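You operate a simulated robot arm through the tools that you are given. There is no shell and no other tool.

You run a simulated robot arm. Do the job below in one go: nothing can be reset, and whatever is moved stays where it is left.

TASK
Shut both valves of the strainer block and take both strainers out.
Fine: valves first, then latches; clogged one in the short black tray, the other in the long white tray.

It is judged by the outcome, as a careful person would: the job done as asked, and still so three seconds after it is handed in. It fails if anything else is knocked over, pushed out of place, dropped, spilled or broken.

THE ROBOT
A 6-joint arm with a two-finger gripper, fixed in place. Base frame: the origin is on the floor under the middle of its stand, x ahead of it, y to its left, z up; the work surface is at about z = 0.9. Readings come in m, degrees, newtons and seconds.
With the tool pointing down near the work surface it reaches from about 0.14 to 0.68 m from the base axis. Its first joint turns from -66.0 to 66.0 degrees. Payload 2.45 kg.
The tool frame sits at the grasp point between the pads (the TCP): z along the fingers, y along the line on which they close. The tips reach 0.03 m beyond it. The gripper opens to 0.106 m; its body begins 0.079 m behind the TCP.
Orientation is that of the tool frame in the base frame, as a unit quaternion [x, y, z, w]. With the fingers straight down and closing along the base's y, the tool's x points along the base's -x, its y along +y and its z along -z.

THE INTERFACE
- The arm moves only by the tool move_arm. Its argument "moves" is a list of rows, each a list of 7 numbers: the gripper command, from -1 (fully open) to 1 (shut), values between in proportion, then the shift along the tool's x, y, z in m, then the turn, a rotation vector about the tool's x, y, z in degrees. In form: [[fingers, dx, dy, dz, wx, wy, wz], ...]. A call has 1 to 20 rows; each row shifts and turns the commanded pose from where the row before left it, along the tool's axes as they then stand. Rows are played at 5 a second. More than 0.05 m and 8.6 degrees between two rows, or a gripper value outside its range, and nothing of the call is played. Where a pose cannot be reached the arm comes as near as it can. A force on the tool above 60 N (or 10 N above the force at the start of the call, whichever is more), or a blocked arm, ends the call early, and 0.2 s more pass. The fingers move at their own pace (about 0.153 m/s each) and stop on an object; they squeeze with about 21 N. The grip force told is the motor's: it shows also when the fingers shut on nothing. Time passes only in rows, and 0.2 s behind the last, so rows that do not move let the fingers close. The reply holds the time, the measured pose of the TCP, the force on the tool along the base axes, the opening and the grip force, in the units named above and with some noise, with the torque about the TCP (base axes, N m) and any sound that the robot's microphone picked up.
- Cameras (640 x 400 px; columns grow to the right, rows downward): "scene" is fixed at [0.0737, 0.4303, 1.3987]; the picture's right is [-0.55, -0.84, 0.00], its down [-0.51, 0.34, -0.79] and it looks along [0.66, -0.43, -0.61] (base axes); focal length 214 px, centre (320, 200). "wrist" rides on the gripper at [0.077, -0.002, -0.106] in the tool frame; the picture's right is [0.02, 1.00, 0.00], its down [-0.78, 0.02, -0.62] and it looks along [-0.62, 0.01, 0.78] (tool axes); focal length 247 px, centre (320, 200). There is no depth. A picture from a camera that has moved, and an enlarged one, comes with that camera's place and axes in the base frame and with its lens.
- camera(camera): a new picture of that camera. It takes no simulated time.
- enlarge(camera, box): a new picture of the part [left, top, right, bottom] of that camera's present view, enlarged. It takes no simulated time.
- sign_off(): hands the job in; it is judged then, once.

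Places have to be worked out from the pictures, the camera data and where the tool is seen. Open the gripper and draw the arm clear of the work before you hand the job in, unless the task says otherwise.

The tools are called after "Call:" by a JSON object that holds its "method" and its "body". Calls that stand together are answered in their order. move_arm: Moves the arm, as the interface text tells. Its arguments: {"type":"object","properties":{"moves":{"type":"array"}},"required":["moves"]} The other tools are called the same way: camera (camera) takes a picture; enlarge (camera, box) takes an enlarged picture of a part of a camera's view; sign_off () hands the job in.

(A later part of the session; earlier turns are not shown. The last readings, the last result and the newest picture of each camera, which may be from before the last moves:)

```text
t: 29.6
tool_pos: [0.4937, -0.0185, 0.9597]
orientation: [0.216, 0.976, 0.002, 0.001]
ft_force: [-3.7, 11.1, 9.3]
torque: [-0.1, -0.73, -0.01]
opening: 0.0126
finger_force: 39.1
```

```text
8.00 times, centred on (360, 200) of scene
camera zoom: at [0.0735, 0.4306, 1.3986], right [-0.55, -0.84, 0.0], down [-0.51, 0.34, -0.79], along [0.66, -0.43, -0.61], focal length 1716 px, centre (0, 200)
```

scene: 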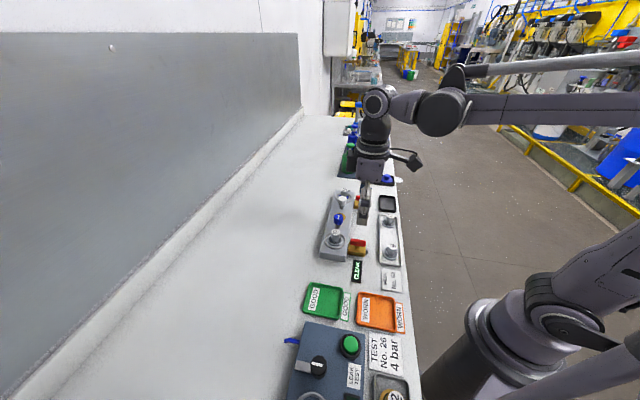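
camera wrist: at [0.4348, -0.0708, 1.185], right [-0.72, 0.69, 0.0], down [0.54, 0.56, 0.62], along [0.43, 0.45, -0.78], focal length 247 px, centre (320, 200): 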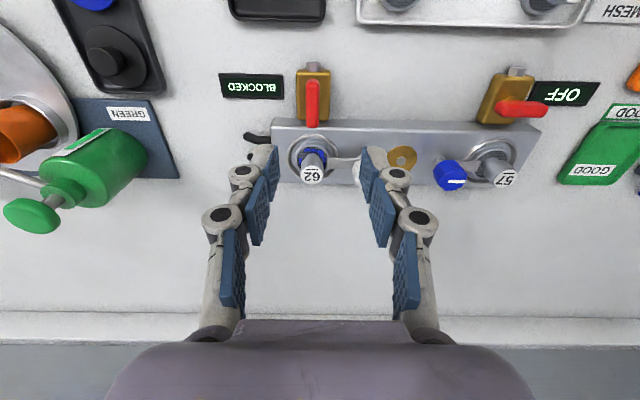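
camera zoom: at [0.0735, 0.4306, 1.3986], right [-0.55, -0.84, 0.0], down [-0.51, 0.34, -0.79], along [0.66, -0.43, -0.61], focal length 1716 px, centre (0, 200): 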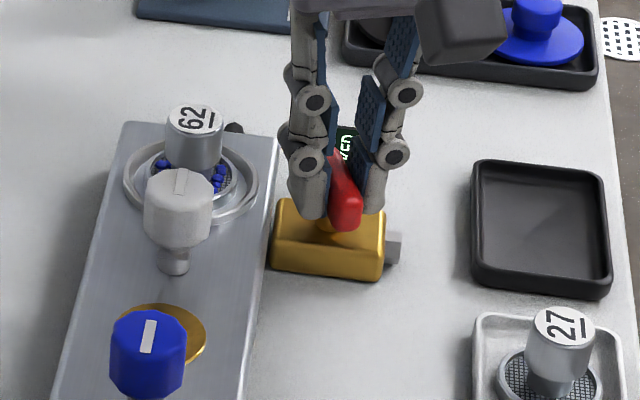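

The handle is at 70° with no resistance. I finish the remaining 20° with a small y relief.

Call:
{"method": "move_arm", "body": {"moves": [[1, 0, 0.0003, 0, 0, 0, 5], [1, 0, 0.0002, 0, 0, 0, 5], [1, 0, 0, 0, 0, 0, 5], [1, 0, 0, 0, 0, 0, 5], [1, 0, 0, 0, 0, 0, 0]]}}

Call:
{"method": "enlarge", "body": {"camera": "wrist", "box": [220, 60, 420, 260]}}

Call:
{"method": "enlarge", "body": {"camera": "scene", "box": [335, 175, 385, 225]}}

```text
t: 30.8
tool_pos: [0.4936, -0.0188, 0.9578]
orientation: [0.382, 0.924, 0.002, 0.001]
ft_force: [-7.2, 11.7, 8.0]
torque: [-0.11, -0.17, 0.01]
opening: 0.0126
finger_force: 39.6
```

```text
2.00 times, centred on (320, 160) of wrist
camera zoom: at [0.4384, 0.0332, 1.0654], right [0.69, 0.72, 0.0], down [0.56, -0.54, 0.62], along [0.45, -0.43, -0.78], focal length 494 px, centre (320, 280)
```

zoom: 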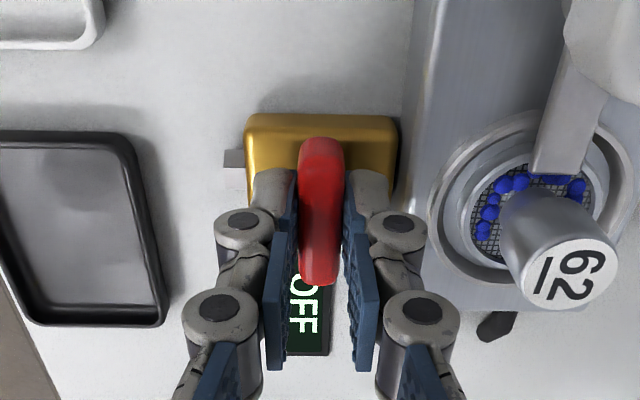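

```text
8.00 times, centred on (360, 200) of scene
camera zoom: at [0.0734, 0.4306, 1.3986], right [-0.55, -0.84, 0.0], down [-0.51, 0.34, -0.79], along [0.66, -0.43, -0.61], focal length 1716 px, centre (0, 200)
```

zoom: 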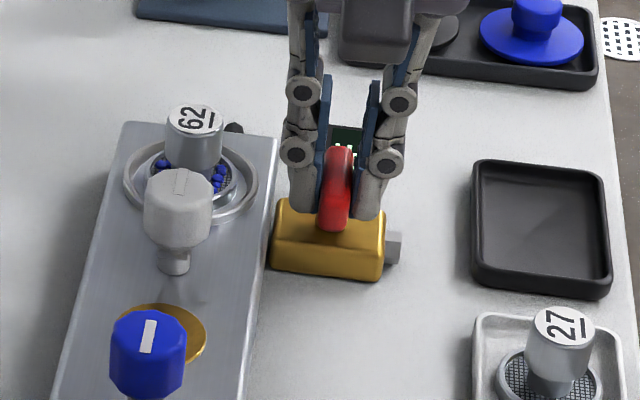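

Both displays read OFF and both handles are crosswise. I release with a small opening and lift clear.

Call:
{"method": "move_arm", "body": {"moves": [[0.62, 0, 0, 0, 0, 0, 0], [0.62, 0, 0, 0, 0, 0, 0], [0.62, 0, 0, -0.01, 0, 0, 0], [0.62, 0, 0, -0.02, 0, 0, 0], [0.62, 0, 0, -0.03, 0, 0, 0], [0.62, 0, 0, -0.04, 0, 0, 0], [0.62, 0, 0, -0.04, 0, 0, 0], [0.62, 0, 0, 0, 0, 0, 0]]}}

Call:
{"method": "camera", "body": {"camera": "wrist"}}

Call:
{"method": "enlarge", "body": {"camera": "scene", "box": [325, 175, 405, 260]}}

```text
t: 32.6
tool_pos: [0.4927, -0.0205, 1.0999]
orientation: [0.384, 0.923, 0.002, 0.0]
ft_force: [-0.1, 0.0, -0.5]
torque: [0.03, 0.0, -0.02]
opening: 0.0202
finger_force: 0.0
```

```text
taken
camera wrist: at [0.4377, 0.0324, 1.205], right [0.69, 0.72, 0.0], down [0.56, -0.54, 0.62], along [0.45, -0.43, -0.78], focal length 247 px, centre (320, 200)
```

wrist: 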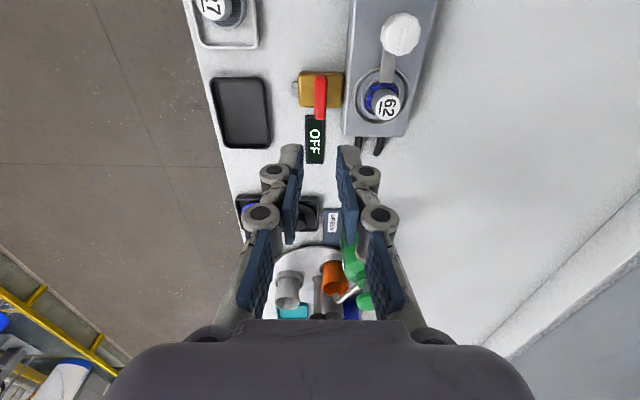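

```text
4.71 times, centred on (365, 218) of scene
camera zoom: at [0.0737, 0.4303, 1.3987], right [-0.55, -0.84, 0.0], down [-0.51, 0.34, -0.79], along [0.66, -0.43, -0.61], focal length 1009 px, centre (108, 118)
```

zoom: 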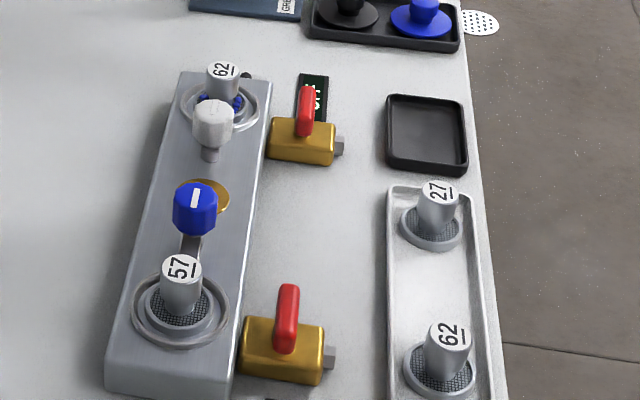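

Both valves are shut, so next come the latches. The blue knob should be near (0.434, 0.135), and I move above it at z=1.10 to measure it and look at its arm.

Call:
{"method": "move_arm", "body": {"moves": [[0.0, 0.0378, 0.017, 0, 0, 0, 0], [0.0, 0.0378, 0.017, 0, 0, 0, 0], [0.0, 0.0378, 0.017, 0, 0, 0, 0], [0.0, 0.0378, 0.0172, 0, 0, 0, 0], [0.0, 0, 0, 0, 0, 0, 0]]}}

Call:
{"method": "camera", "body": {"camera": "wrist"}}

Call:
{"method": "enlarge", "body": {"camera": "wrist", "box": [230, 20, 410, 200]}}

```text
t: 33.8
tool_pos: [0.4337, 0.1359, 1.0993]
orientation: [0.383, 0.924, 0.001, 0.0]
ft_force: [-0.3, -0.9, -0.3]
torque: [0.01, -0.02, 0.03]
opening: 0.0533
finger_force: 0.0
```

```text
taken
camera wrist: at [0.3785, 0.188, 1.2051], right [0.69, 0.72, 0.0], down [0.56, -0.54, 0.62], along [0.45, -0.43, -0.78], focal length 247 px, centre (320, 200)
```

wrist: 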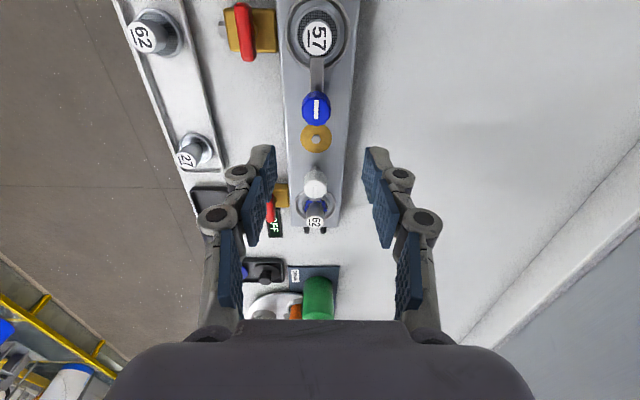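

```text
2.22 times, centred on (320, 110) of wrist
camera zoom: at [0.3785, 0.188, 1.2051], right [0.69, 0.72, 0.0], down [0.56, -0.54, 0.62], along [0.45, -0.43, -0.78], focal length 549 px, centre (320, 400)
```

zoom: 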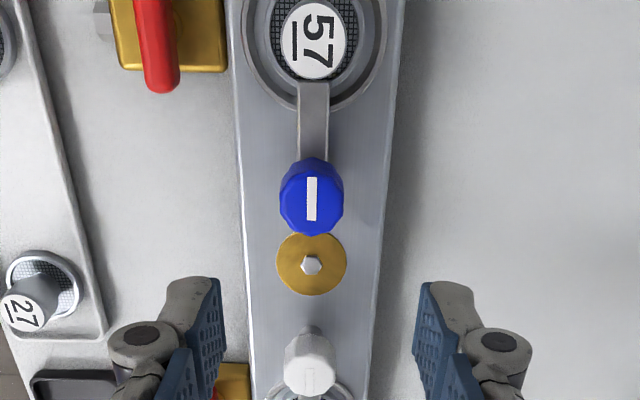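

The blue knob is about 2–4 mm off in each axis, and its arm points straight at 57. I correct, descend to z≈1.03 and measure again from closer.

Call:
{"method": "move_arm", "body": {"moves": [[0.0, -0.002, -0.0037, 0, 0, 0, 0], [0.0, 0, 0, 0.035, 0, 0, 0], [0.0, 0, 0, 0.035, 0, 0, 0], [0.0, 0, 0, 0, 0, 0, 0]]}}

Call:
{"method": "camera", "body": {"camera": "wrist"}}

Call:
{"method": "enlarge", "body": {"camera": "wrist", "box": [240, 40, 400, 200]}}

Call:
{"method": "enlarge", "body": {"camera": "scene", "box": [320, 200, 360, 245]}}

```text
t: 34.8
tool_pos: [0.4345, 0.1313, 1.0306]
orientation: [0.383, 0.924, 0.001, 0.001]
ft_force: [-0.4, -0.3, 0.5]
torque: [0.01, 0.01, 0.01]
opening: 0.053
finger_force: 0.1
```

```text
taken
camera wrist: at [0.3783, 0.1844, 1.1356], right [0.69, 0.72, 0.0], down [0.56, -0.54, 0.62], along [0.45, -0.43, -0.78], focal length 247 px, centre (320, 200)
```

wrist: 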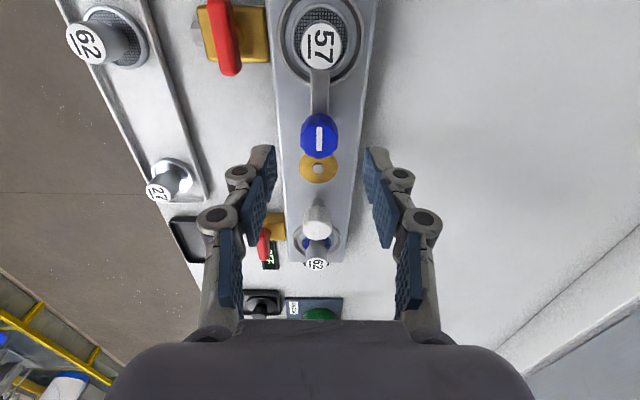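

```text
2.50 times, centred on (320, 120) of wrist
camera zoom: at [0.3783, 0.1844, 1.1356], right [0.69, 0.72, 0.0], down [0.56, -0.54, 0.62], along [0.45, -0.43, -0.78], focal length 617 px, centre (320, 400)
```

zoom: 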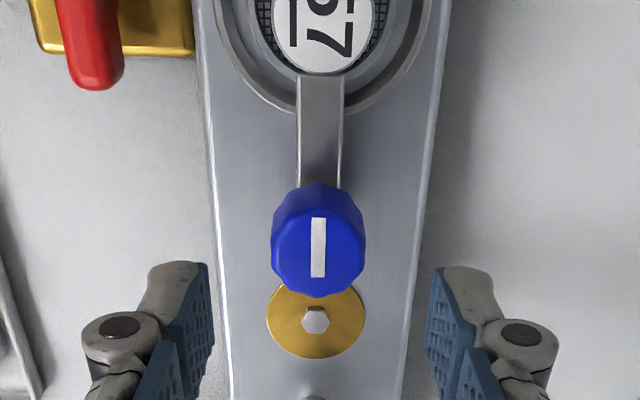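

```text
8.89 times, centred on (340, 222) of scene
camera zoom: at [0.0737, 0.4303, 1.3987], right [-0.55, -0.84, 0.0], down [-0.51, 0.34, -0.79], along [0.66, -0.43, -0.61], focal length 1906 px, centre (142, 0)
```

zoom: 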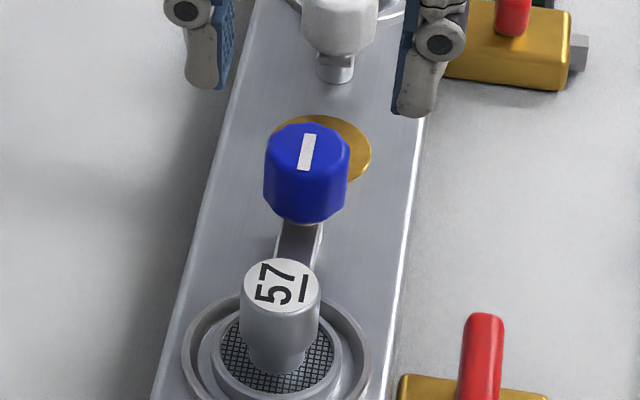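

The blue knob is about 28 mm across with its top at z≈0.963, now within 2 mm of the tool axis. I descend so the tips reach z≈0.947, above the latch arm, and grip it gently.

Call:
{"method": "move_arm", "body": {"moves": [[0.0, -0.0018, -0.0009, 0.015, 0, 0, 0], [0.0, 0, 0, 0.02, 0, 0, 0], [0.0, 0, 0, 0.018, 0, 0, 0], [0.0, 0, 0, 0, 0, 0, 0], [0.3, 0, 0, 0, 0, 0, 0], [0.7, 0, 0, 0, 0, 0, 0], [1, 0, 0, 0, 0, 0, 0], [1, 0, 0, 0, 0, 0, 0]]}}

Call:
{"method": "enlarge", "body": {"camera": "wrist", "box": [220, 60, 420, 260]}}

Call:
{"method": "enlarge", "body": {"camera": "scene", "box": [320, 200, 360, 245]}}

```text
t: 36.6
tool_pos: [0.4357, 0.1311, 0.9766]
orientation: [0.383, 0.924, 0.002, 0.0]
ft_force: [4.9, 4.4, 3.1]
torque: [0.18, -0.1, 0.0]
opening: 0.0272
finger_force: 45.2
```

```text
2.00 times, centred on (320, 160) of wrist
camera zoom: at [0.3792, 0.1826, 1.082], right [0.69, 0.72, 0.0], down [0.56, -0.54, 0.62], along [0.45, -0.43, -0.78], focal length 494 px, centre (320, 280)
```

zoom: 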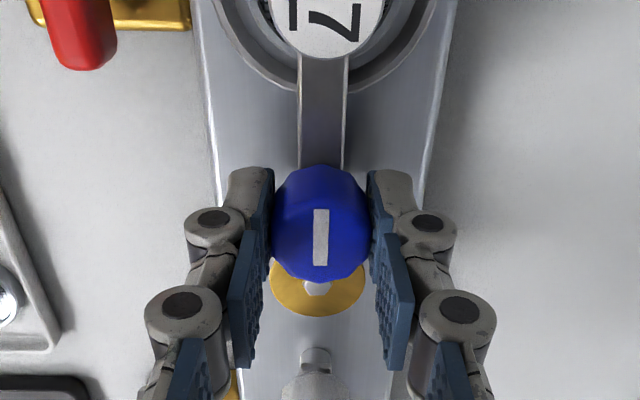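

```text
8.89 times, centred on (340, 222) of scene
camera zoom: at [0.0738, 0.4304, 1.3987], right [-0.55, -0.84, 0.0], down [-0.52, 0.34, -0.79], along [0.66, -0.43, -0.61], focal length 1906 px, centre (142, 0)
```

zoom: 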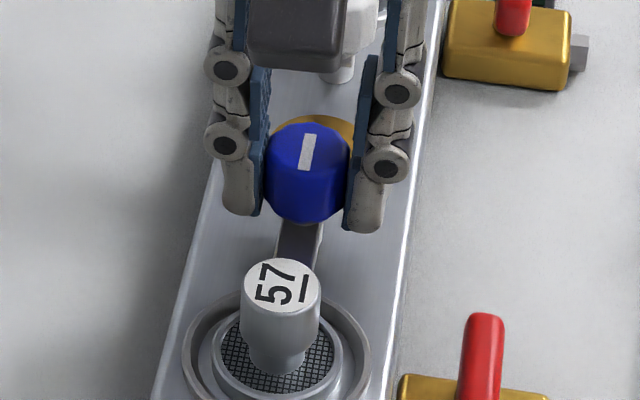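

The blue knob is gripped well. I test a small clockwise turn first to see whether it moves freely.

Call:
{"method": "move_arm", "body": {"moves": [[1, 0, 0, 0, 0, 0, 3], [1, 0, 0, 0, 0, 0, 3], [1, 0, 0, 0, 0, 0, 0]]}}

Call:
{"method": "enlarge", "body": {"camera": "scene", "box": [320, 200, 360, 245]}}

```text
t: 37.4
tool_pos: [0.4348, 0.1302, 0.975]
orientation: [0.431, 0.902, 0.002, 0.002]
ft_force: [4.9, 7.2, -7.3]
torque: [-0.17, -0.4, 0.0]
opening: 0.0268
finger_force: 44.7
```

```text
8.89 times, centred on (340, 222) of scene
camera zoom: at [0.074, 0.4305, 1.3986], right [-0.55, -0.84, 0.0], down [-0.52, 0.34, -0.79], along [0.66, -0.43, -0.61], focal length 1906 px, centre (142, 0)
```

zoom: 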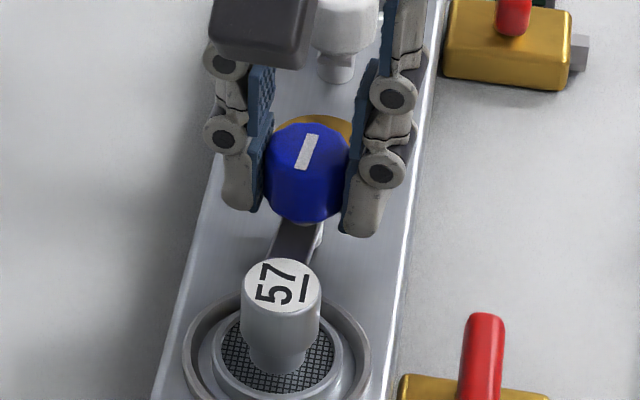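

Clockwise is free: the arm has started swinging toward the wall side with no resisting torque. I continue turning.

Call:
{"method": "move_arm", "body": {"moves": [[1, 0, 0.0005, 0, 0, 0, 5], [1, 0, 0, 0, 0, 0, 5], [1, 0, 0, 0, 0, 0, 5], [1, 0, 0, 0, 0, 0, 5], [1, 0, 0, 0, 0, 0, 0]]}}

Call:
{"method": "enlarge", "body": {"camera": "scene", "box": [320, 200, 360, 245]}}

```text
t: 38.6
tool_pos: [0.4344, 0.1308, 0.977]
orientation: [0.581, 0.814, 0.002, 0.0]
ft_force: [-0.6, 5.9, -19.5]
torque: [-0.16, -0.04, -0.02]
opening: 0.0274
finger_force: 44.5
```

```text
8.89 times, centred on (340, 222) of scene
camera zoom: at [0.074, 0.4306, 1.3986], right [-0.55, -0.84, 0.0], down [-0.52, 0.34, -0.79], along [0.66, -0.43, -0.61], focal length 1906 px, centre (142, 0)
```

zoom: 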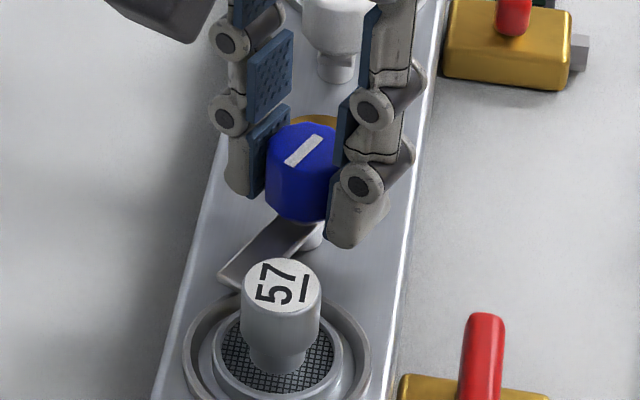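

The arm is swinging away nicely (26° so far). I continue with a tiny vertical relief.

Call:
{"method": "move_arm", "body": {"moves": [[1, 0, 0.0003, 0.0003, 0, 0, 5], [1, 0, 0, 0, 0, 0, 5], [1, 0, 0, 0, 0, 0, 5], [1, 0, 0, 0, 0, 0, 5], [1, 0, 0, 0, 0, 0, 0]]}}

Call:
{"method": "enlarge", "body": {"camera": "scene", "box": [320, 200, 360, 245]}}

Call:
{"method": "camera", "body": {"camera": "wrist"}}

```text
t: 39.8
tool_pos: [0.4348, 0.1306, 0.9773]
orientation: [0.714, 0.7, 0.001, -0.001]
ft_force: [-9.5, 2.4, -10.9]
torque: [0.3, 0.32, -0.02]
opening: 0.0273
finger_force: 45.1
```

```text
8.89 times, centred on (340, 222) of scene
camera zoom: at [0.0736, 0.4304, 1.3987], right [-0.55, -0.84, 0.0], down [-0.51, 0.34, -0.79], along [0.66, -0.43, -0.61], focal length 1906 px, centre (142, 0)
```

zoom: 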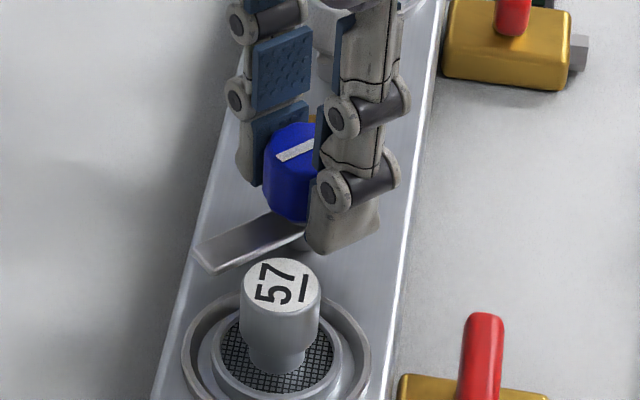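

```text
taken
camera wrist: at [0.4343, 0.2062, 1.0823], right [1.0, 0.0, 0.0], down [0.0, -0.78, 0.62], along [0.0, -0.62, -0.78], focal length 247 px, centre (320, 200)
```

wrist: 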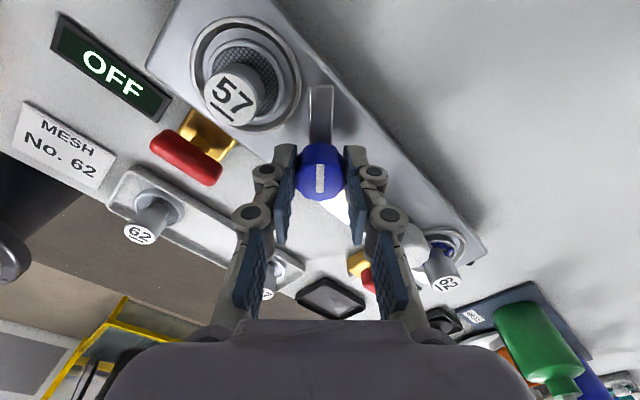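

The arm is at 46° and already off the strainer ring. There's still clear space between the finger and 57's cap, so I continue cautiously toward 90°.

Call:
{"method": "move_arm", "body": {"moves": [[1, 0, 0.0003, 0.0002, 0, 0, 5], [1, 0, 0, 0, 0, 0, 5], [1, 0, 0, 0, 0, 0, 5], [1, 0, 0, 0, 0, 0, 5], [1, 0, 0, 0, 0, 0, 0]]}}

Call:
{"method": "enlarge", "body": {"camera": "scene", "box": [320, 200, 360, 245]}}

Call:
{"method": "enlarge", "body": {"camera": "wrist", "box": [220, 40, 420, 240]}}

```text
t: 41.0
tool_pos: [0.4351, 0.1297, 0.9771]
orientation: [0.824, 0.566, 0.001, 0.0]
ft_force: [-15.9, 2.7, 3.2]
torque: [0.18, 0.41, 0.01]
opening: 0.0271
finger_force: 44.6
```

```text
8.89 times, centred on (340, 222) of scene
camera zoom: at [0.0732, 0.4304, 1.3987], right [-0.55, -0.84, 0.0], down [-0.51, 0.34, -0.79], along [0.66, -0.43, -0.61], focal length 1906 px, centre (142, 0)
```

zoom: 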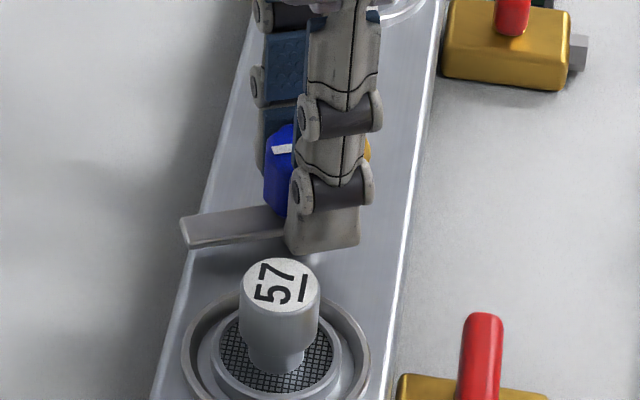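

```text
2.00 times, centred on (320, 140) of wrist
camera zoom: at [0.4605, 0.2017, 1.0822], right [0.94, -0.34, 0.0], down [-0.27, -0.74, 0.62], along [-0.21, -0.58, -0.78], focal length 494 px, centre (320, 320)
```

zoom: 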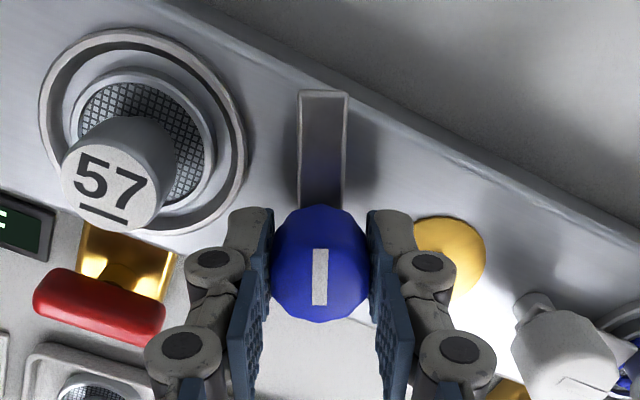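

The latch is at 66° with a slight side load along tool −y. I ease that and finish the last 23°.

Call:
{"method": "move_arm", "body": {"moves": [[1, 0, -0.001, 0, 0, 0, 0], [1, 0, 0, 0, 0, 0, 5], [1, 0, 0, 0, 0, 0, 5], [1, 0, -0.0002, 0, 0, 0, 5], [1, 0, -0.0002, 0, 0, 0, 5], [1, 0, -0.0002, 0, 0, 0, 4], [1, 0, 0, 0, 0, 0, 0]]}}

Call:
{"method": "enlarge", "body": {"camera": "scene", "box": [320, 200, 360, 245]}}

Call:
{"method": "enlarge", "body": {"camera": "wrist", "box": [220, 40, 420, 240]}}

```text
t: 42.6
tool_pos: [0.4342, 0.1298, 0.9766]
orientation: [0.924, 0.381, 0.002, 0.0]
ft_force: [-8.3, -3.2, 5.0]
torque: [-0.51, 0.62, 0.01]
opening: 0.0273
finger_force: 45.0
```

```text
8.89 times, centred on (340, 222) of scene
camera zoom: at [0.0735, 0.4302, 1.3987], right [-0.55, -0.84, 0.0], down [-0.51, 0.34, -0.79], along [0.66, -0.43, -0.61], focal length 1906 px, centre (142, 0)
```

zoom: 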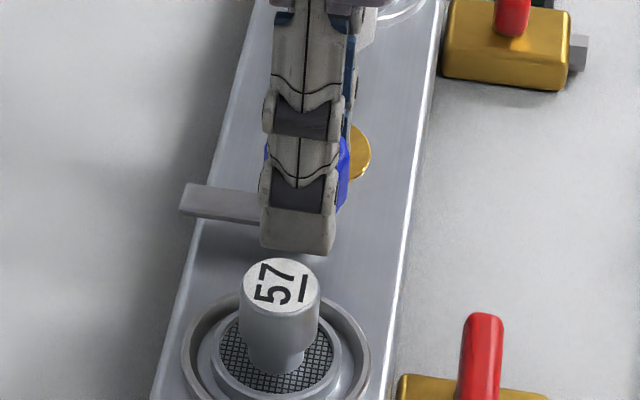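

```text
2.00 times, centred on (320, 140) of wrist
camera zoom: at [0.4869, 0.1851, 1.0823], right [0.72, -0.69, 0.0], down [-0.54, -0.57, 0.62], along [-0.43, -0.45, -0.79], focal length 494 px, centre (320, 320)
```

zoom: 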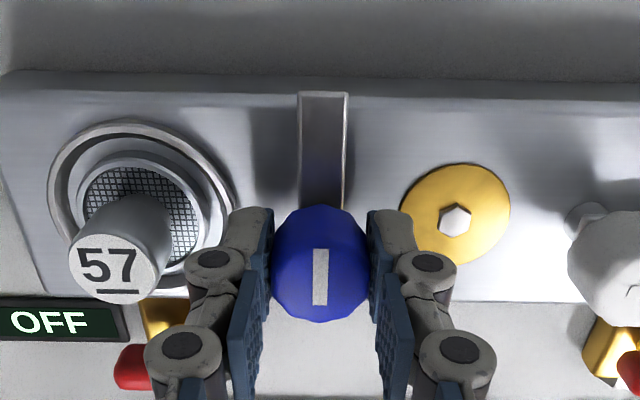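

The blue latch is turned a full 90° and points away from 57. I release slightly, lift, turn back 90° and move 96 mm along the block to above the white knob.

Call:
{"method": "move_arm", "body": {"moves": [[0.36, 0, 0, 0, 0, 0, 0], [0.36, 0, 0, 0, 0, 0, 0], [0.36, 0, 0, -0.015, 0, 0, 0], [0.36, 0, 0, -0.03, 0, 0, 0], [0.36, 0, 0, -0.03, 0, 0, 0], [0.0, 0, 0, 0, 0, 0, -7.5], [0.0, 0, 0, 0, 0, 0, -7.5], [0.0, 0, 0, 0, 0, 0, -7.5], [0.0, 0, 0, 0, 0, 0, -7.5], [0.0, 0, 0, 0, 0, 0, -7.5], [0.0, 0, 0, 0, 0, 0, -7.5], [0.0, 0, 0, 0, 0, 0, -7.5], [0.0, 0, 0, 0, 0, 0, -7.5], [0.0, 0, 0, 0, 0, 0, -7.5], [0.0, 0, 0, 0, 0, 0, -7.5], [0.0, 0, 0, 0, 0, 0, -7.5], [0.0, 0, 0, 0, 0, 0, -7.5], [0.0, -0.048, 0, 0, 0, 0, 0], [0.0, -0.048, 0, 0, 0, 0, 0], [0.0, 0, 0, 0, 0, 0, 0]]}}

Call:
{"method": "camera", "body": {"camera": "wrist"}}

Call:
{"method": "enlarge", "body": {"camera": "wrist", "box": [240, 40, 400, 200]}}

Call:
{"method": "enlarge", "body": {"camera": "scene", "box": [325, 180, 375, 235]}}

```text
t: 46.8
tool_pos: [0.504, 0.063, 1.0523]
orientation: [0.383, 0.924, 0.002, 0.001]
ft_force: [-0.9, 0.4, 0.5]
torque: [-0.01, 0.03, 0.03]
opening: 0.0531
finger_force: 0.1
```

```text
taken
camera wrist: at [0.448, 0.115, 1.1575], right [0.69, 0.72, 0.0], down [0.56, -0.54, 0.62], along [0.45, -0.43, -0.78], focal length 247 px, centre (320, 200)
```

wrist: 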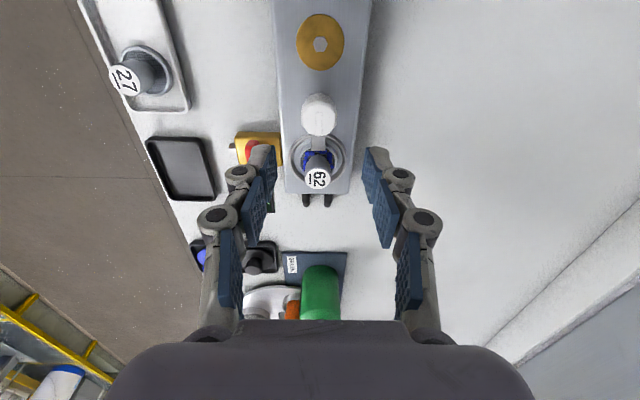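

```text
2.50 times, centred on (320, 120) of wrist
camera zoom: at [0.448, 0.115, 1.1575], right [0.69, 0.72, 0.0], down [0.56, -0.54, 0.62], along [0.45, -0.43, -0.78], focal length 617 px, centre (320, 400)
```

zoom: 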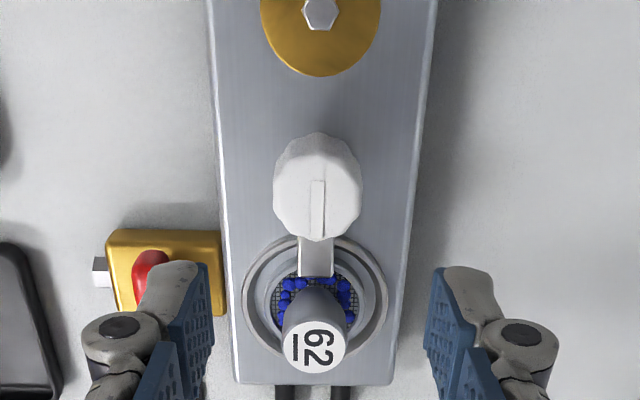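

```text
7.27 times, centred on (350, 208) of scene
camera zoom: at [0.0738, 0.4303, 1.3987], right [-0.55, -0.84, 0.0], down [-0.51, 0.34, -0.79], along [0.66, -0.43, -0.61], focal length 1560 px, centre (102, 146)
```

zoom: 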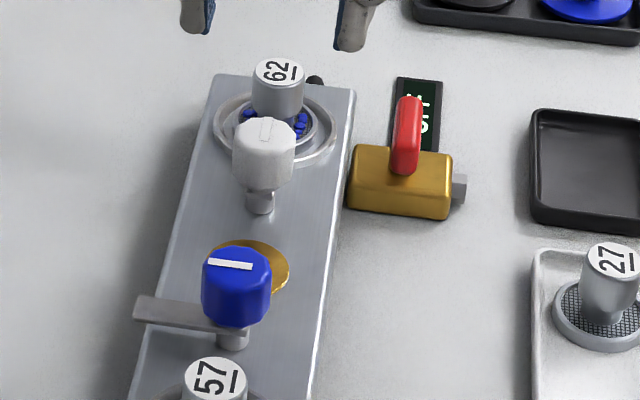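

The white knob is about 6.5 mm in tool +x from the TCP and laterally centred. I correct, descend to z≈0.977 and grip it.

Call:
{"method": "move_arm", "body": {"moves": [[0.0, 0.0065, -0.0004, 0, 0, 0, 0], [0.0, 0, 0, 0.025, 0, 0, 0], [0.0, 0, 0, 0.025, 0, 0, 0], [0.0, 0, 0, 0.015, 0, 0, 0], [0.0, 0, 0, 0.0103, 0, 0, 0], [0.0, 0, 0, 0, 0, 0, 0]]}}

Call:
{"method": "enlarge", "body": {"camera": "wrist", "box": [220, 60, 420, 260]}}

Call:
{"method": "enlarge", "body": {"camera": "scene", "box": [325, 180, 375, 235]}}

```text
t: 48.2
tool_pos: [0.4973, 0.0665, 0.9755]
orientation: [0.383, 0.924, 0.001, 0.001]
ft_force: [0.7, 0.3, -0.3]
torque: [-0.03, 0.01, 0.01]
opening: 0.0529
finger_force: 0.0
```

```text
2.00 times, centred on (320, 160) of wrist
camera zoom: at [0.4423, 0.1199, 1.0809], right [0.69, 0.72, 0.0], down [0.56, -0.54, 0.62], along [0.45, -0.43, -0.78], focal length 494 px, centre (320, 280)
```

zoom: 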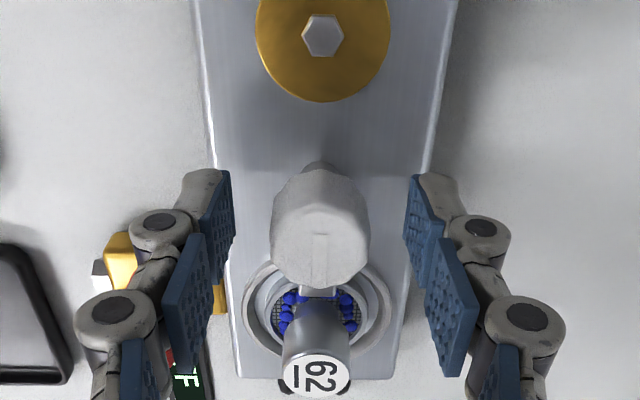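

```text
7.27 times, centred on (350, 208) of scene
camera zoom: at [0.0737, 0.4303, 1.3987], right [-0.55, -0.84, 0.0], down [-0.51, 0.34, -0.79], along [0.66, -0.43, -0.61], focal length 1560 px, centre (102, 146)
```

zoom: 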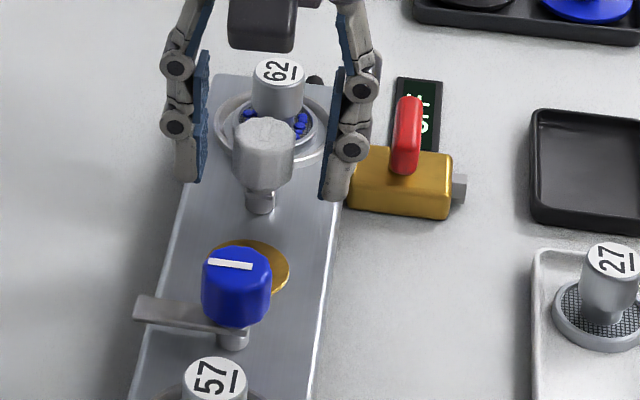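

The fingers straddle the white knob, so I shift 2 mm and close on it.

Call:
{"method": "move_arm", "body": {"moves": [[0.0, -0.0015, 0.0002, 0, 0, 0, 0], [0.3, 0, 0, 0, 0, 0, 0], [0.7, 0, 0, 0, 0, 0, 0], [1, 0, 0, 0, 0, 0, 0], [1, 0, 0, 0, 0, 0, 0]]}}

Call:
{"method": "enlarge", "body": {"camera": "wrist", "box": [220, 60, 420, 260]}}

```text
t: 49.4
tool_pos: [0.4988, 0.0663, 0.9747]
orientation: [0.382, 0.924, 0.001, 0.001]
ft_force: [-2.4, -2.8, 0.4]
torque: [0.0, 0.08, -0.01]
opening: 0.027
finger_force: 44.5
```

```text
2.00 times, centred on (320, 160) of wrist
camera zoom: at [0.4434, 0.1188, 1.0813], right [0.69, 0.72, 0.0], down [0.56, -0.54, 0.62], along [0.45, -0.43, -0.78], focal length 494 px, centre (320, 280)
```

zoom: 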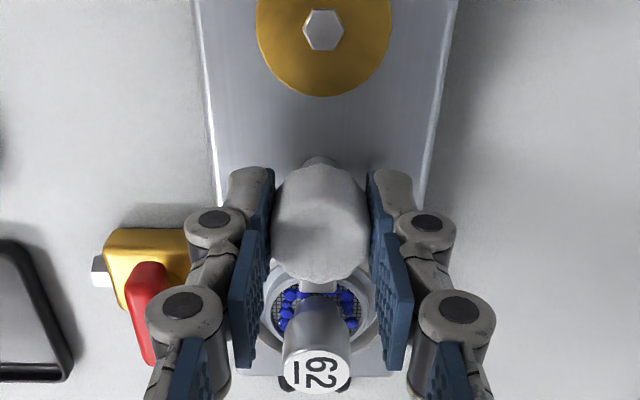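

The grip on the white knob is centred. I test a small clockwise turn.

Call:
{"method": "move_arm", "body": {"moves": [[1, 0, 0, 0, 0, 0, 3], [1, 0, 0, 0, 0, 0, 3], [1, 0, 0, 0, 0, 0, 0]]}}

Call:
{"method": "enlarge", "body": {"camera": "wrist", "box": [220, 60, 420, 260]}}

Call:
{"method": "enlarge", "body": {"camera": "scene", "box": [325, 180, 375, 235]}}

```text
t: 50.2
tool_pos: [0.5, 0.0653, 0.9752]
orientation: [0.43, 0.903, 0.0, 0.0]
ft_force: [-3.9, -3.1, -30.4]
torque: [-0.19, -0.06, 0.46]
opening: 0.0266
finger_force: 45.2
```

```text
2.00 times, centred on (320, 160) of wrist
camera zoom: at [0.4493, 0.1242, 1.0807], right [0.76, 0.65, 0.0], down [0.5, -0.6, 0.62], along [0.4, -0.47, -0.78], focal length 494 px, centre (320, 280)
```

zoom: 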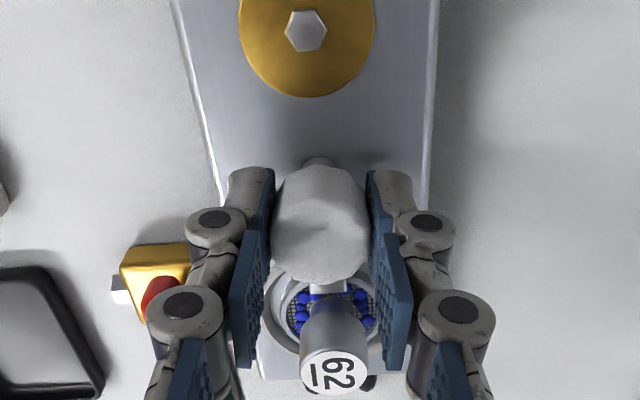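

```text
7.27 times, centred on (350, 208) of scene
camera zoom: at [0.0741, 0.4303, 1.3987], right [-0.55, -0.84, 0.0], down [-0.52, 0.34, -0.79], along [0.66, -0.43, -0.61], focal length 1560 px, centre (102, 146)
```

zoom: 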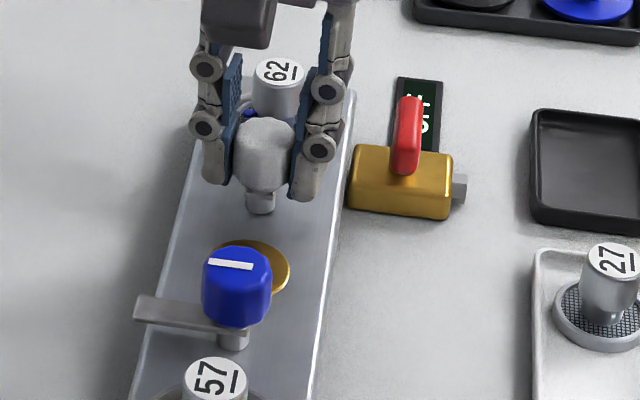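

Clockwise meets resistance (0.46 N·m) and the white knob's arm has not moved, so it must turn the other way. I go back and test counter-clockwise.

Call:
{"method": "move_arm", "body": {"moves": [[1, 0, 0, 0, 0, 0, -3], [1, 0, 0, 0, 0, 0, -3], [1, 0, 0, 0, 0, 0, -3], [1, 0, 0, 0, 0, 0, -3], [1, 0, 0, 0, 0, 0, 0]]}}

Call:
{"method": "enlarge", "body": {"camera": "wrist", "box": [220, 60, 420, 260]}}

Call:
{"method": "enlarge", "body": {"camera": "scene", "box": [325, 180, 375, 235]}}

```text
t: 51.4
tool_pos: [0.4991, 0.0671, 0.9759]
orientation: [0.333, 0.943, 0.001, 0.001]
ft_force: [0.9, -2.3, -38.7]
torque: [0.14, 0.15, -0.02]
opening: 0.0267
finger_force: 45.0
```

```text
2.00 times, centred on (320, 160) of wrist
camera zoom: at [0.4382, 0.1126, 1.0807], right [0.61, 0.79, 0.0], down [0.62, -0.48, 0.62], along [0.49, -0.38, -0.78], focal length 494 px, centre (320, 280)
```

zoom: 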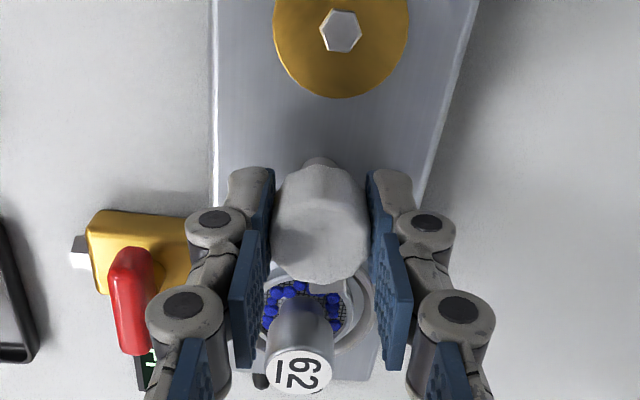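

```text
7.27 times, centred on (350, 208) of scene
camera zoom: at [0.0744, 0.4303, 1.3986], right [-0.55, -0.84, 0.0], down [-0.52, 0.34, -0.79], along [0.66, -0.43, -0.62], focal length 1560 px, centre (102, 146)
```

zoom: 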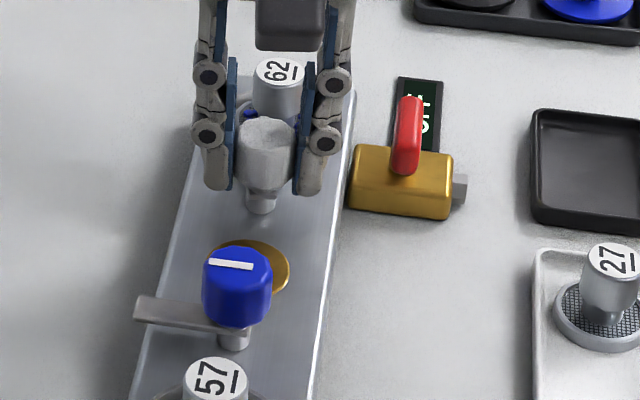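

Counter-clockwise turns freely (no torque), and the arm is swinging off 62. I lower slightly to relieve the −39 N vertical load and continue.

Call:
{"method": "move_arm", "body": {"moves": [[1, 0, 0, 0.0008, 0, 0, 0], [1, 0, 0, 0, 0, 0, -5], [1, 0, 0, 0, 0, 0, -5], [1, 0, 0, 0, 0, 0, -5], [1, 0, 0, 0, 0, 0, 0]]}}

Call:
{"method": "enlarge", "body": {"camera": "scene", "box": [325, 180, 375, 235]}}

```text
t: 52.6
tool_pos: [0.4984, 0.0663, 0.9758]
orientation: [0.207, 0.978, 0.001, 0.001]
ft_force: [6.6, 0.7, -17.9]
torque: [0.13, -0.12, 0.01]
opening: 0.0269
finger_force: 44.6
```

```text
7.27 times, centred on (350, 208) of scene
camera zoom: at [0.0742, 0.4304, 1.3986], right [-0.55, -0.84, 0.0], down [-0.52, 0.34, -0.79], along [0.66, -0.43, -0.61], focal length 1560 px, centre (102, 146)
```

zoom: 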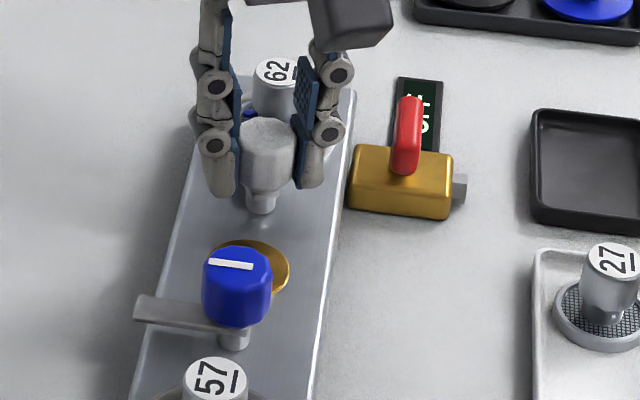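

It's still free, so I continue counter-clockwise and check with the wrist camera.

Call:
{"method": "move_arm", "body": {"moves": [[1, 0, 0, 0.0003, 0, 0, -5], [1, 0, 0, 0, 0, 0, -5], [1, 0, 0, 0, 0, 0, -5], [1, 0, 0, 0, 0, 0, -5], [1, 0, 0, 0, 0, 0, 0]]}}

Call:
{"method": "enlarge", "body": {"camera": "wrist", "box": [220, 60, 420, 260]}}

Call:
{"method": "enlarge", "body": {"camera": "scene", "box": [325, 180, 375, 235]}}

```text
t: 53.8
tool_pos: [0.4987, 0.0661, 0.9749]
orientation: [0.034, 0.999, 0.001, 0.002]
ft_force: [12.7, 3.8, -1.8]
torque: [0.14, -0.16, 0.0]
opening: 0.0267
finger_force: 45.0
```

```text
2.00 times, centred on (320, 160) of wrist
camera zoom: at [0.4224, 0.0699, 1.0804], right [0.05, 1.0, 0.0], down [0.78, -0.04, 0.62], along [0.62, -0.03, -0.78], focal length 494 px, centre (320, 280)
```

zoom: 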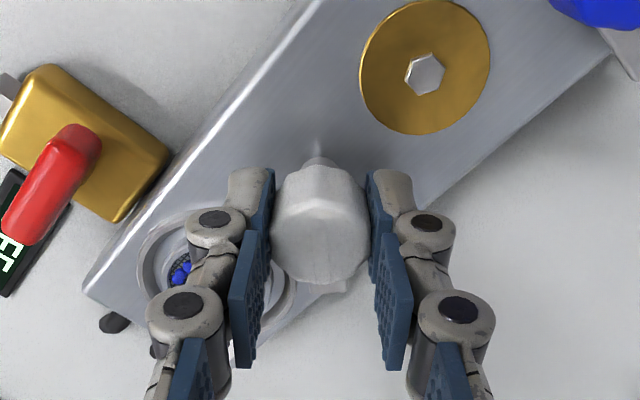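

```text
7.27 times, centred on (350, 208) of scene
camera zoom: at [0.074, 0.4304, 1.3986], right [-0.55, -0.84, 0.0], down [-0.52, 0.34, -0.79], along [0.66, -0.43, -0.61], focal length 1560 px, centre (102, 146)
```

zoom: 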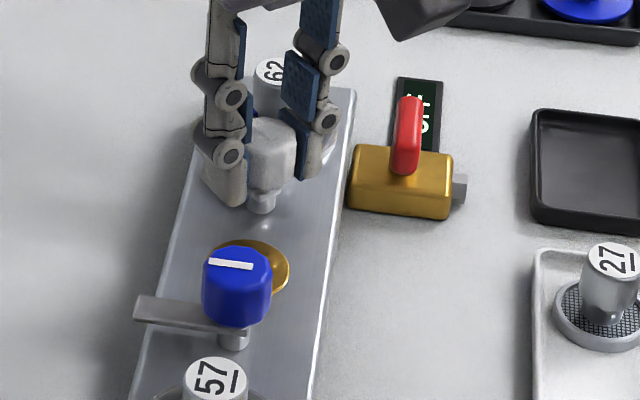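

The knob keeps following the gripper freely (about 40° so far). I ease the small side load and continue toward 90°, watching the finger's clearance from 62's cap.

Call:
{"method": "move_arm", "body": {"moves": [[1, -0.0006, 0, 0, 0, 0, 0], [1, 0, 0, 0, 0, 0, -5], [1, 0, 0, 0, 0, 0, -5], [1, 0, 0, 0, 0, 0, -5], [1, 0, 0, 0, 0, 0, -5], [1, 0, 0, 0, 0, 0, 0]]}}

Call:
{"method": "enlarge", "body": {"camera": "wrist", "box": [180, 60, 420, 260]}}

Call:
{"method": "enlarge", "body": {"camera": "scene", "box": [325, 180, 375, 235]}}

```text
t: 55.2
tool_pos: [0.4998, 0.0673, 0.9752]
orientation: [-0.14, 0.99, 0.001, 0.001]
ft_force: [5.8, 10.2, 1.5]
torque: [0.0, 0.17, 0.0]
opening: 0.027
finger_force: 44.6
```

```text
2.00 times, centred on (300, 160) of wrist
camera zoom: at [0.4259, 0.0439, 1.0803], right [-0.3, 0.95, 0.0], down [0.75, 0.23, 0.62], along [0.59, 0.19, -0.78], focal length 494 px, centre (360, 280)
```

zoom: 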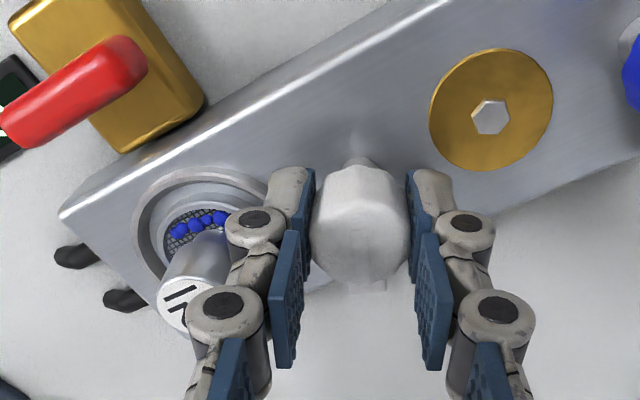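

```text
7.27 times, centred on (350, 208) of scene
camera zoom: at [0.0739, 0.4306, 1.3986], right [-0.55, -0.84, 0.0], down [-0.52, 0.34, -0.79], along [0.66, -0.43, -0.61], focal length 1560 px, centre (102, 146)
```

zoom: 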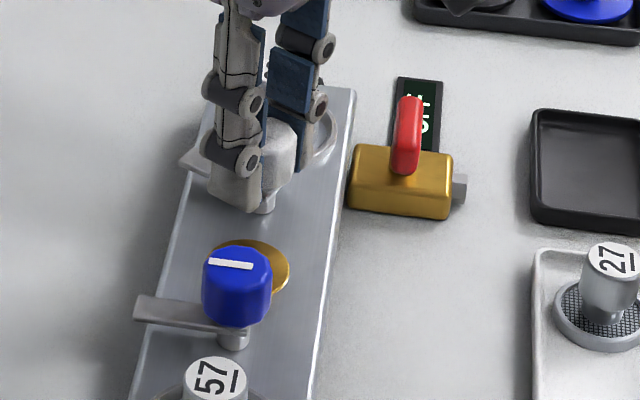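

The arm now sticks out on the wall side at about 60°. I ease the small load and continue the remaining ~28° in two stages.

Call:
{"method": "move_arm", "body": {"moves": [[1, 0, 0.0006, 0, 0, 0, 0], [1, 0, 0, 0, 0, 0, -5], [1, 0, 0, 0, 0, 0, -5], [1, 0, 0, 0, 0, 0, -5], [1, 0, 0, 0, 0, 0, 0]]}}

Call:
{"method": "enlarge", "body": {"camera": "wrist", "box": [180, 60, 420, 260]}}

Call:
{"method": "enlarge", "body": {"camera": "scene", "box": [325, 180, 375, 235]}}

```text
t: 56.4
tool_pos: [0.4994, 0.0697, 0.974]
orientation: [-0.268, 0.963, 0.001, 0.001]
ft_force: [1.5, 8.8, -8.2]
torque: [0.2, -0.12, 0.0]
opening: 0.0269
finger_force: 45.1
```

```text
2.00 times, centred on (300, 160) of wrist
camera zoom: at [0.4342, 0.026, 1.0803], right [-0.54, 0.84, 0.0], down [0.66, 0.42, 0.62], along [0.53, 0.33, -0.78], focal length 494 px, centre (360, 280)
```

zoom: 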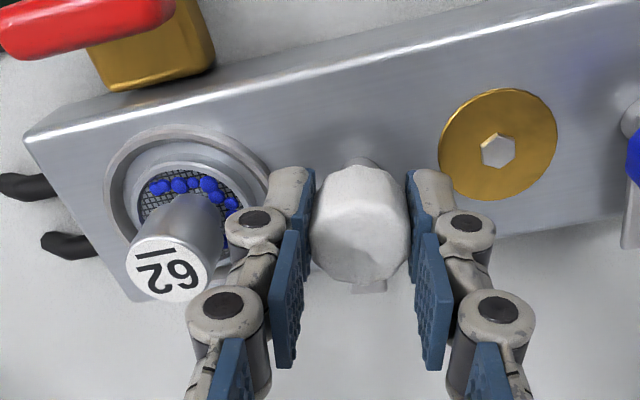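

```text
7.27 times, centred on (350, 208) of scene
camera zoom: at [0.0739, 0.4306, 1.3986], right [-0.55, -0.84, 0.0], down [-0.52, 0.34, -0.79], along [0.66, -0.43, -0.61], focal length 1560 px, centre (102, 146)
```

zoom: 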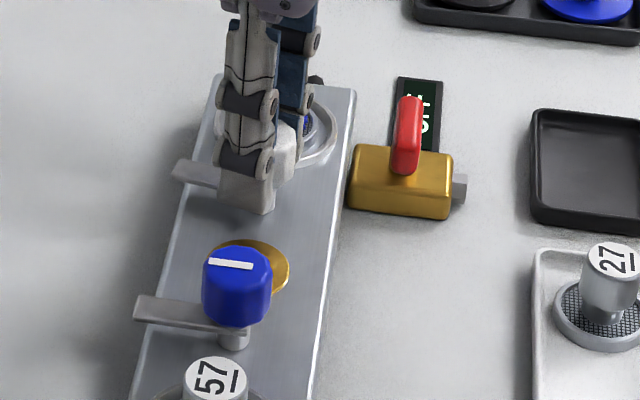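

The gap to 62's cap remains, so I finish the last 15°.

Call:
{"method": "move_arm", "body": {"moves": [[1, 0, 0.0004, 0.0002, 0, 0, 0], [1, 0, 0, 0, 0, 0, -5], [1, 0, 0, 0, 0, 0, -5], [1, 0, 0, 0, 0, 0, -5], [1, 0, 0, 0, 0, 0, 0]]}}

Call:
{"method": "enlarge", "body": {"camera": "wrist", "box": [180, 60, 420, 260]}}

Call:
{"method": "enlarge", "body": {"camera": "scene", "box": [325, 180, 375, 235]}}

```text
t: 57.6
tool_pos: [0.4982, 0.0674, 0.9756]
orientation: [-0.392, 0.92, 0.001, 0.001]
ft_force: [-4.1, 5.3, -3.5]
torque: [0.15, 0.11, -0.47]
opening: 0.027
finger_force: 44.9
```

```text
2.00 times, centred on (300, 160) of wrist
camera zoom: at [0.4463, 0.0105, 1.0804], right [-0.73, 0.68, 0.0], down [0.53, 0.58, 0.62], along [0.42, 0.46, -0.78], focal length 494 px, centre (360, 280)
```

zoom: 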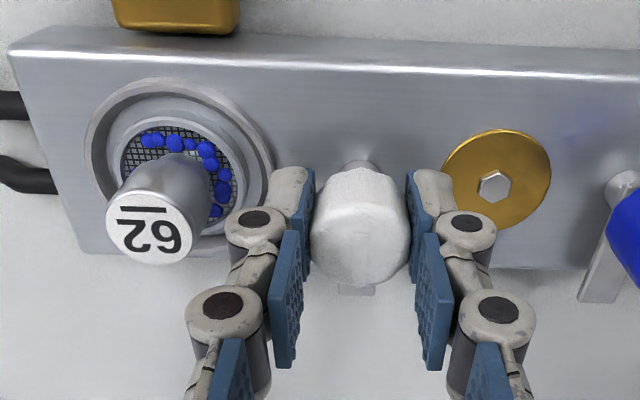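

```text
7.27 times, centred on (350, 208) of scene
camera zoom: at [0.0737, 0.4305, 1.3986], right [-0.55, -0.84, 0.0], down [-0.51, 0.34, -0.79], along [0.66, -0.43, -0.61], focal length 1560 px, centre (102, 146)
```

zoom: 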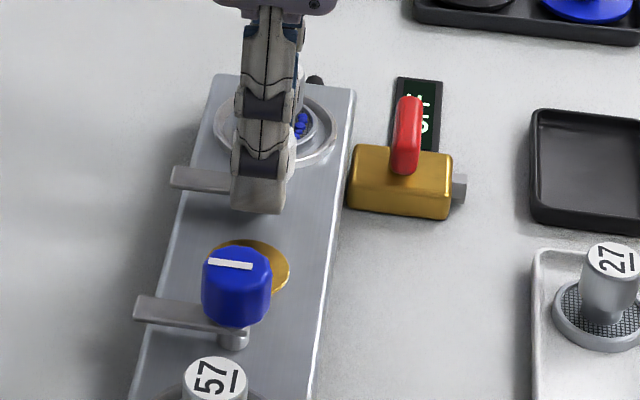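

The torque of −0.47 N·m shows the white latch has reached its stop at 90°, pointing to the wall side, so both latches are open. I release, lift, turn back to −45° yaw and move above the clogged strainer 62.

Call:
{"method": "move_arm", "body": {"moves": [[1, 0, 0, 0, 0, 0, 1], [0.38, 0, 0, 0, 0, 0, 0], [0.38, 0, 0, 0, 0, 0, 0], [0.38, 0, 0, -0.015, 0, 0, 0], [0.38, 0, 0, -0.03, 0, 0, 0], [0.38, 0, 0, -0.03, 0, 0, 7.5], [0.2, 0, 0, 0, 0, 0, 7.5], [0.2, 0, 0, 0, 0, 0, 7.5], [0.2, 0, 0, 0, 0, 0, 7.5], [0.2, 0, 0, 0, 0, 0, 7.5], [0.2, 0, 0, 0, 0, 0, 7.5], [0.2, 0, 0, 0, 0, 0, 7.5], [0.2, 0, 0, 0, 0, 0, 7.5], [0.2, 0, 0, 0, 0, 0, 7.5], [0.2, 0, 0, 0, 0, 0, 7.5], [0.2, 0, 0, 0, 0, 0, 7.5], [0.2, 0, 0, 0, 0, 0, 7.5], [0.2, -0.028, 0, 0, 0, 0, 0], [0.2, -0.027, 0, 0, 0, 0, 0], [0.2, 0, 0, 0, 0, 0, 0]]}}

Call:
{"method": "camera", "body": {"camera": "wrist"}}

Call:
{"method": "enlarge", "body": {"camera": "wrist", "box": [240, 40, 400, 200]}}

Call:
{"method": "enlarge", "body": {"camera": "scene", "box": [325, 175, 395, 235]}}

```text
t: 61.8
tool_pos: [0.5385, 0.029, 1.0498]
orientation: [0.384, 0.923, 0.001, 0.001]
ft_force: [0.1, -0.1, -0.1]
torque: [-0.02, 0.01, -0.01]
opening: 0.0425
finger_force: 0.1
```

```text
taken
camera wrist: at [0.4821, 0.0804, 1.1553], right [0.69, 0.72, 0.0], down [0.56, -0.54, 0.62], along [0.45, -0.43, -0.78], focal length 247 px, centre (320, 200)
```

wrist: 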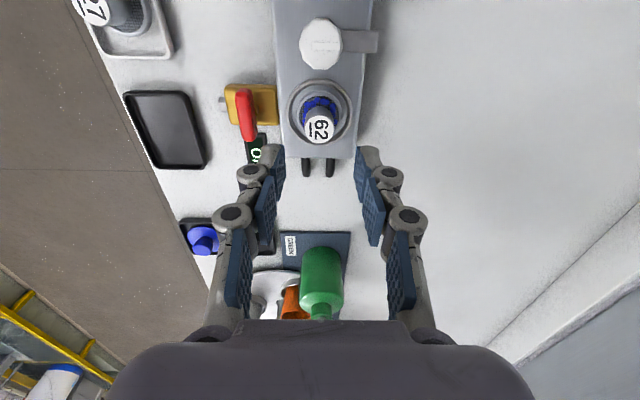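

```text
2.50 times, centred on (320, 120) of wrist
camera zoom: at [0.4821, 0.0804, 1.1553], right [0.69, 0.72, 0.0], down [0.56, -0.54, 0.62], along [0.45, -0.43, -0.78], focal length 617 px, centre (320, 400)
```

zoom: 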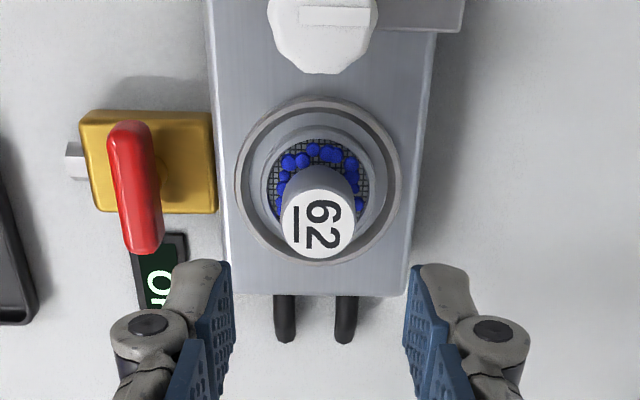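

```text
6.67 times, centred on (360, 205) of scene
camera zoom: at [0.0738, 0.4303, 1.3987], right [-0.55, -0.84, 0.0], down [-0.51, 0.34, -0.79], along [0.66, -0.43, -0.61], focal length 1430 px, centre (53, 167)
```

zoom: 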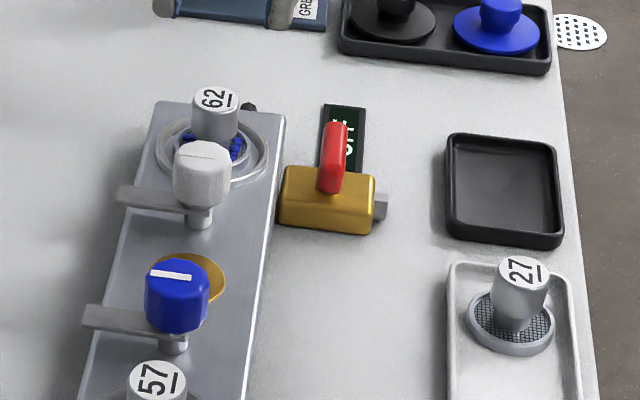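

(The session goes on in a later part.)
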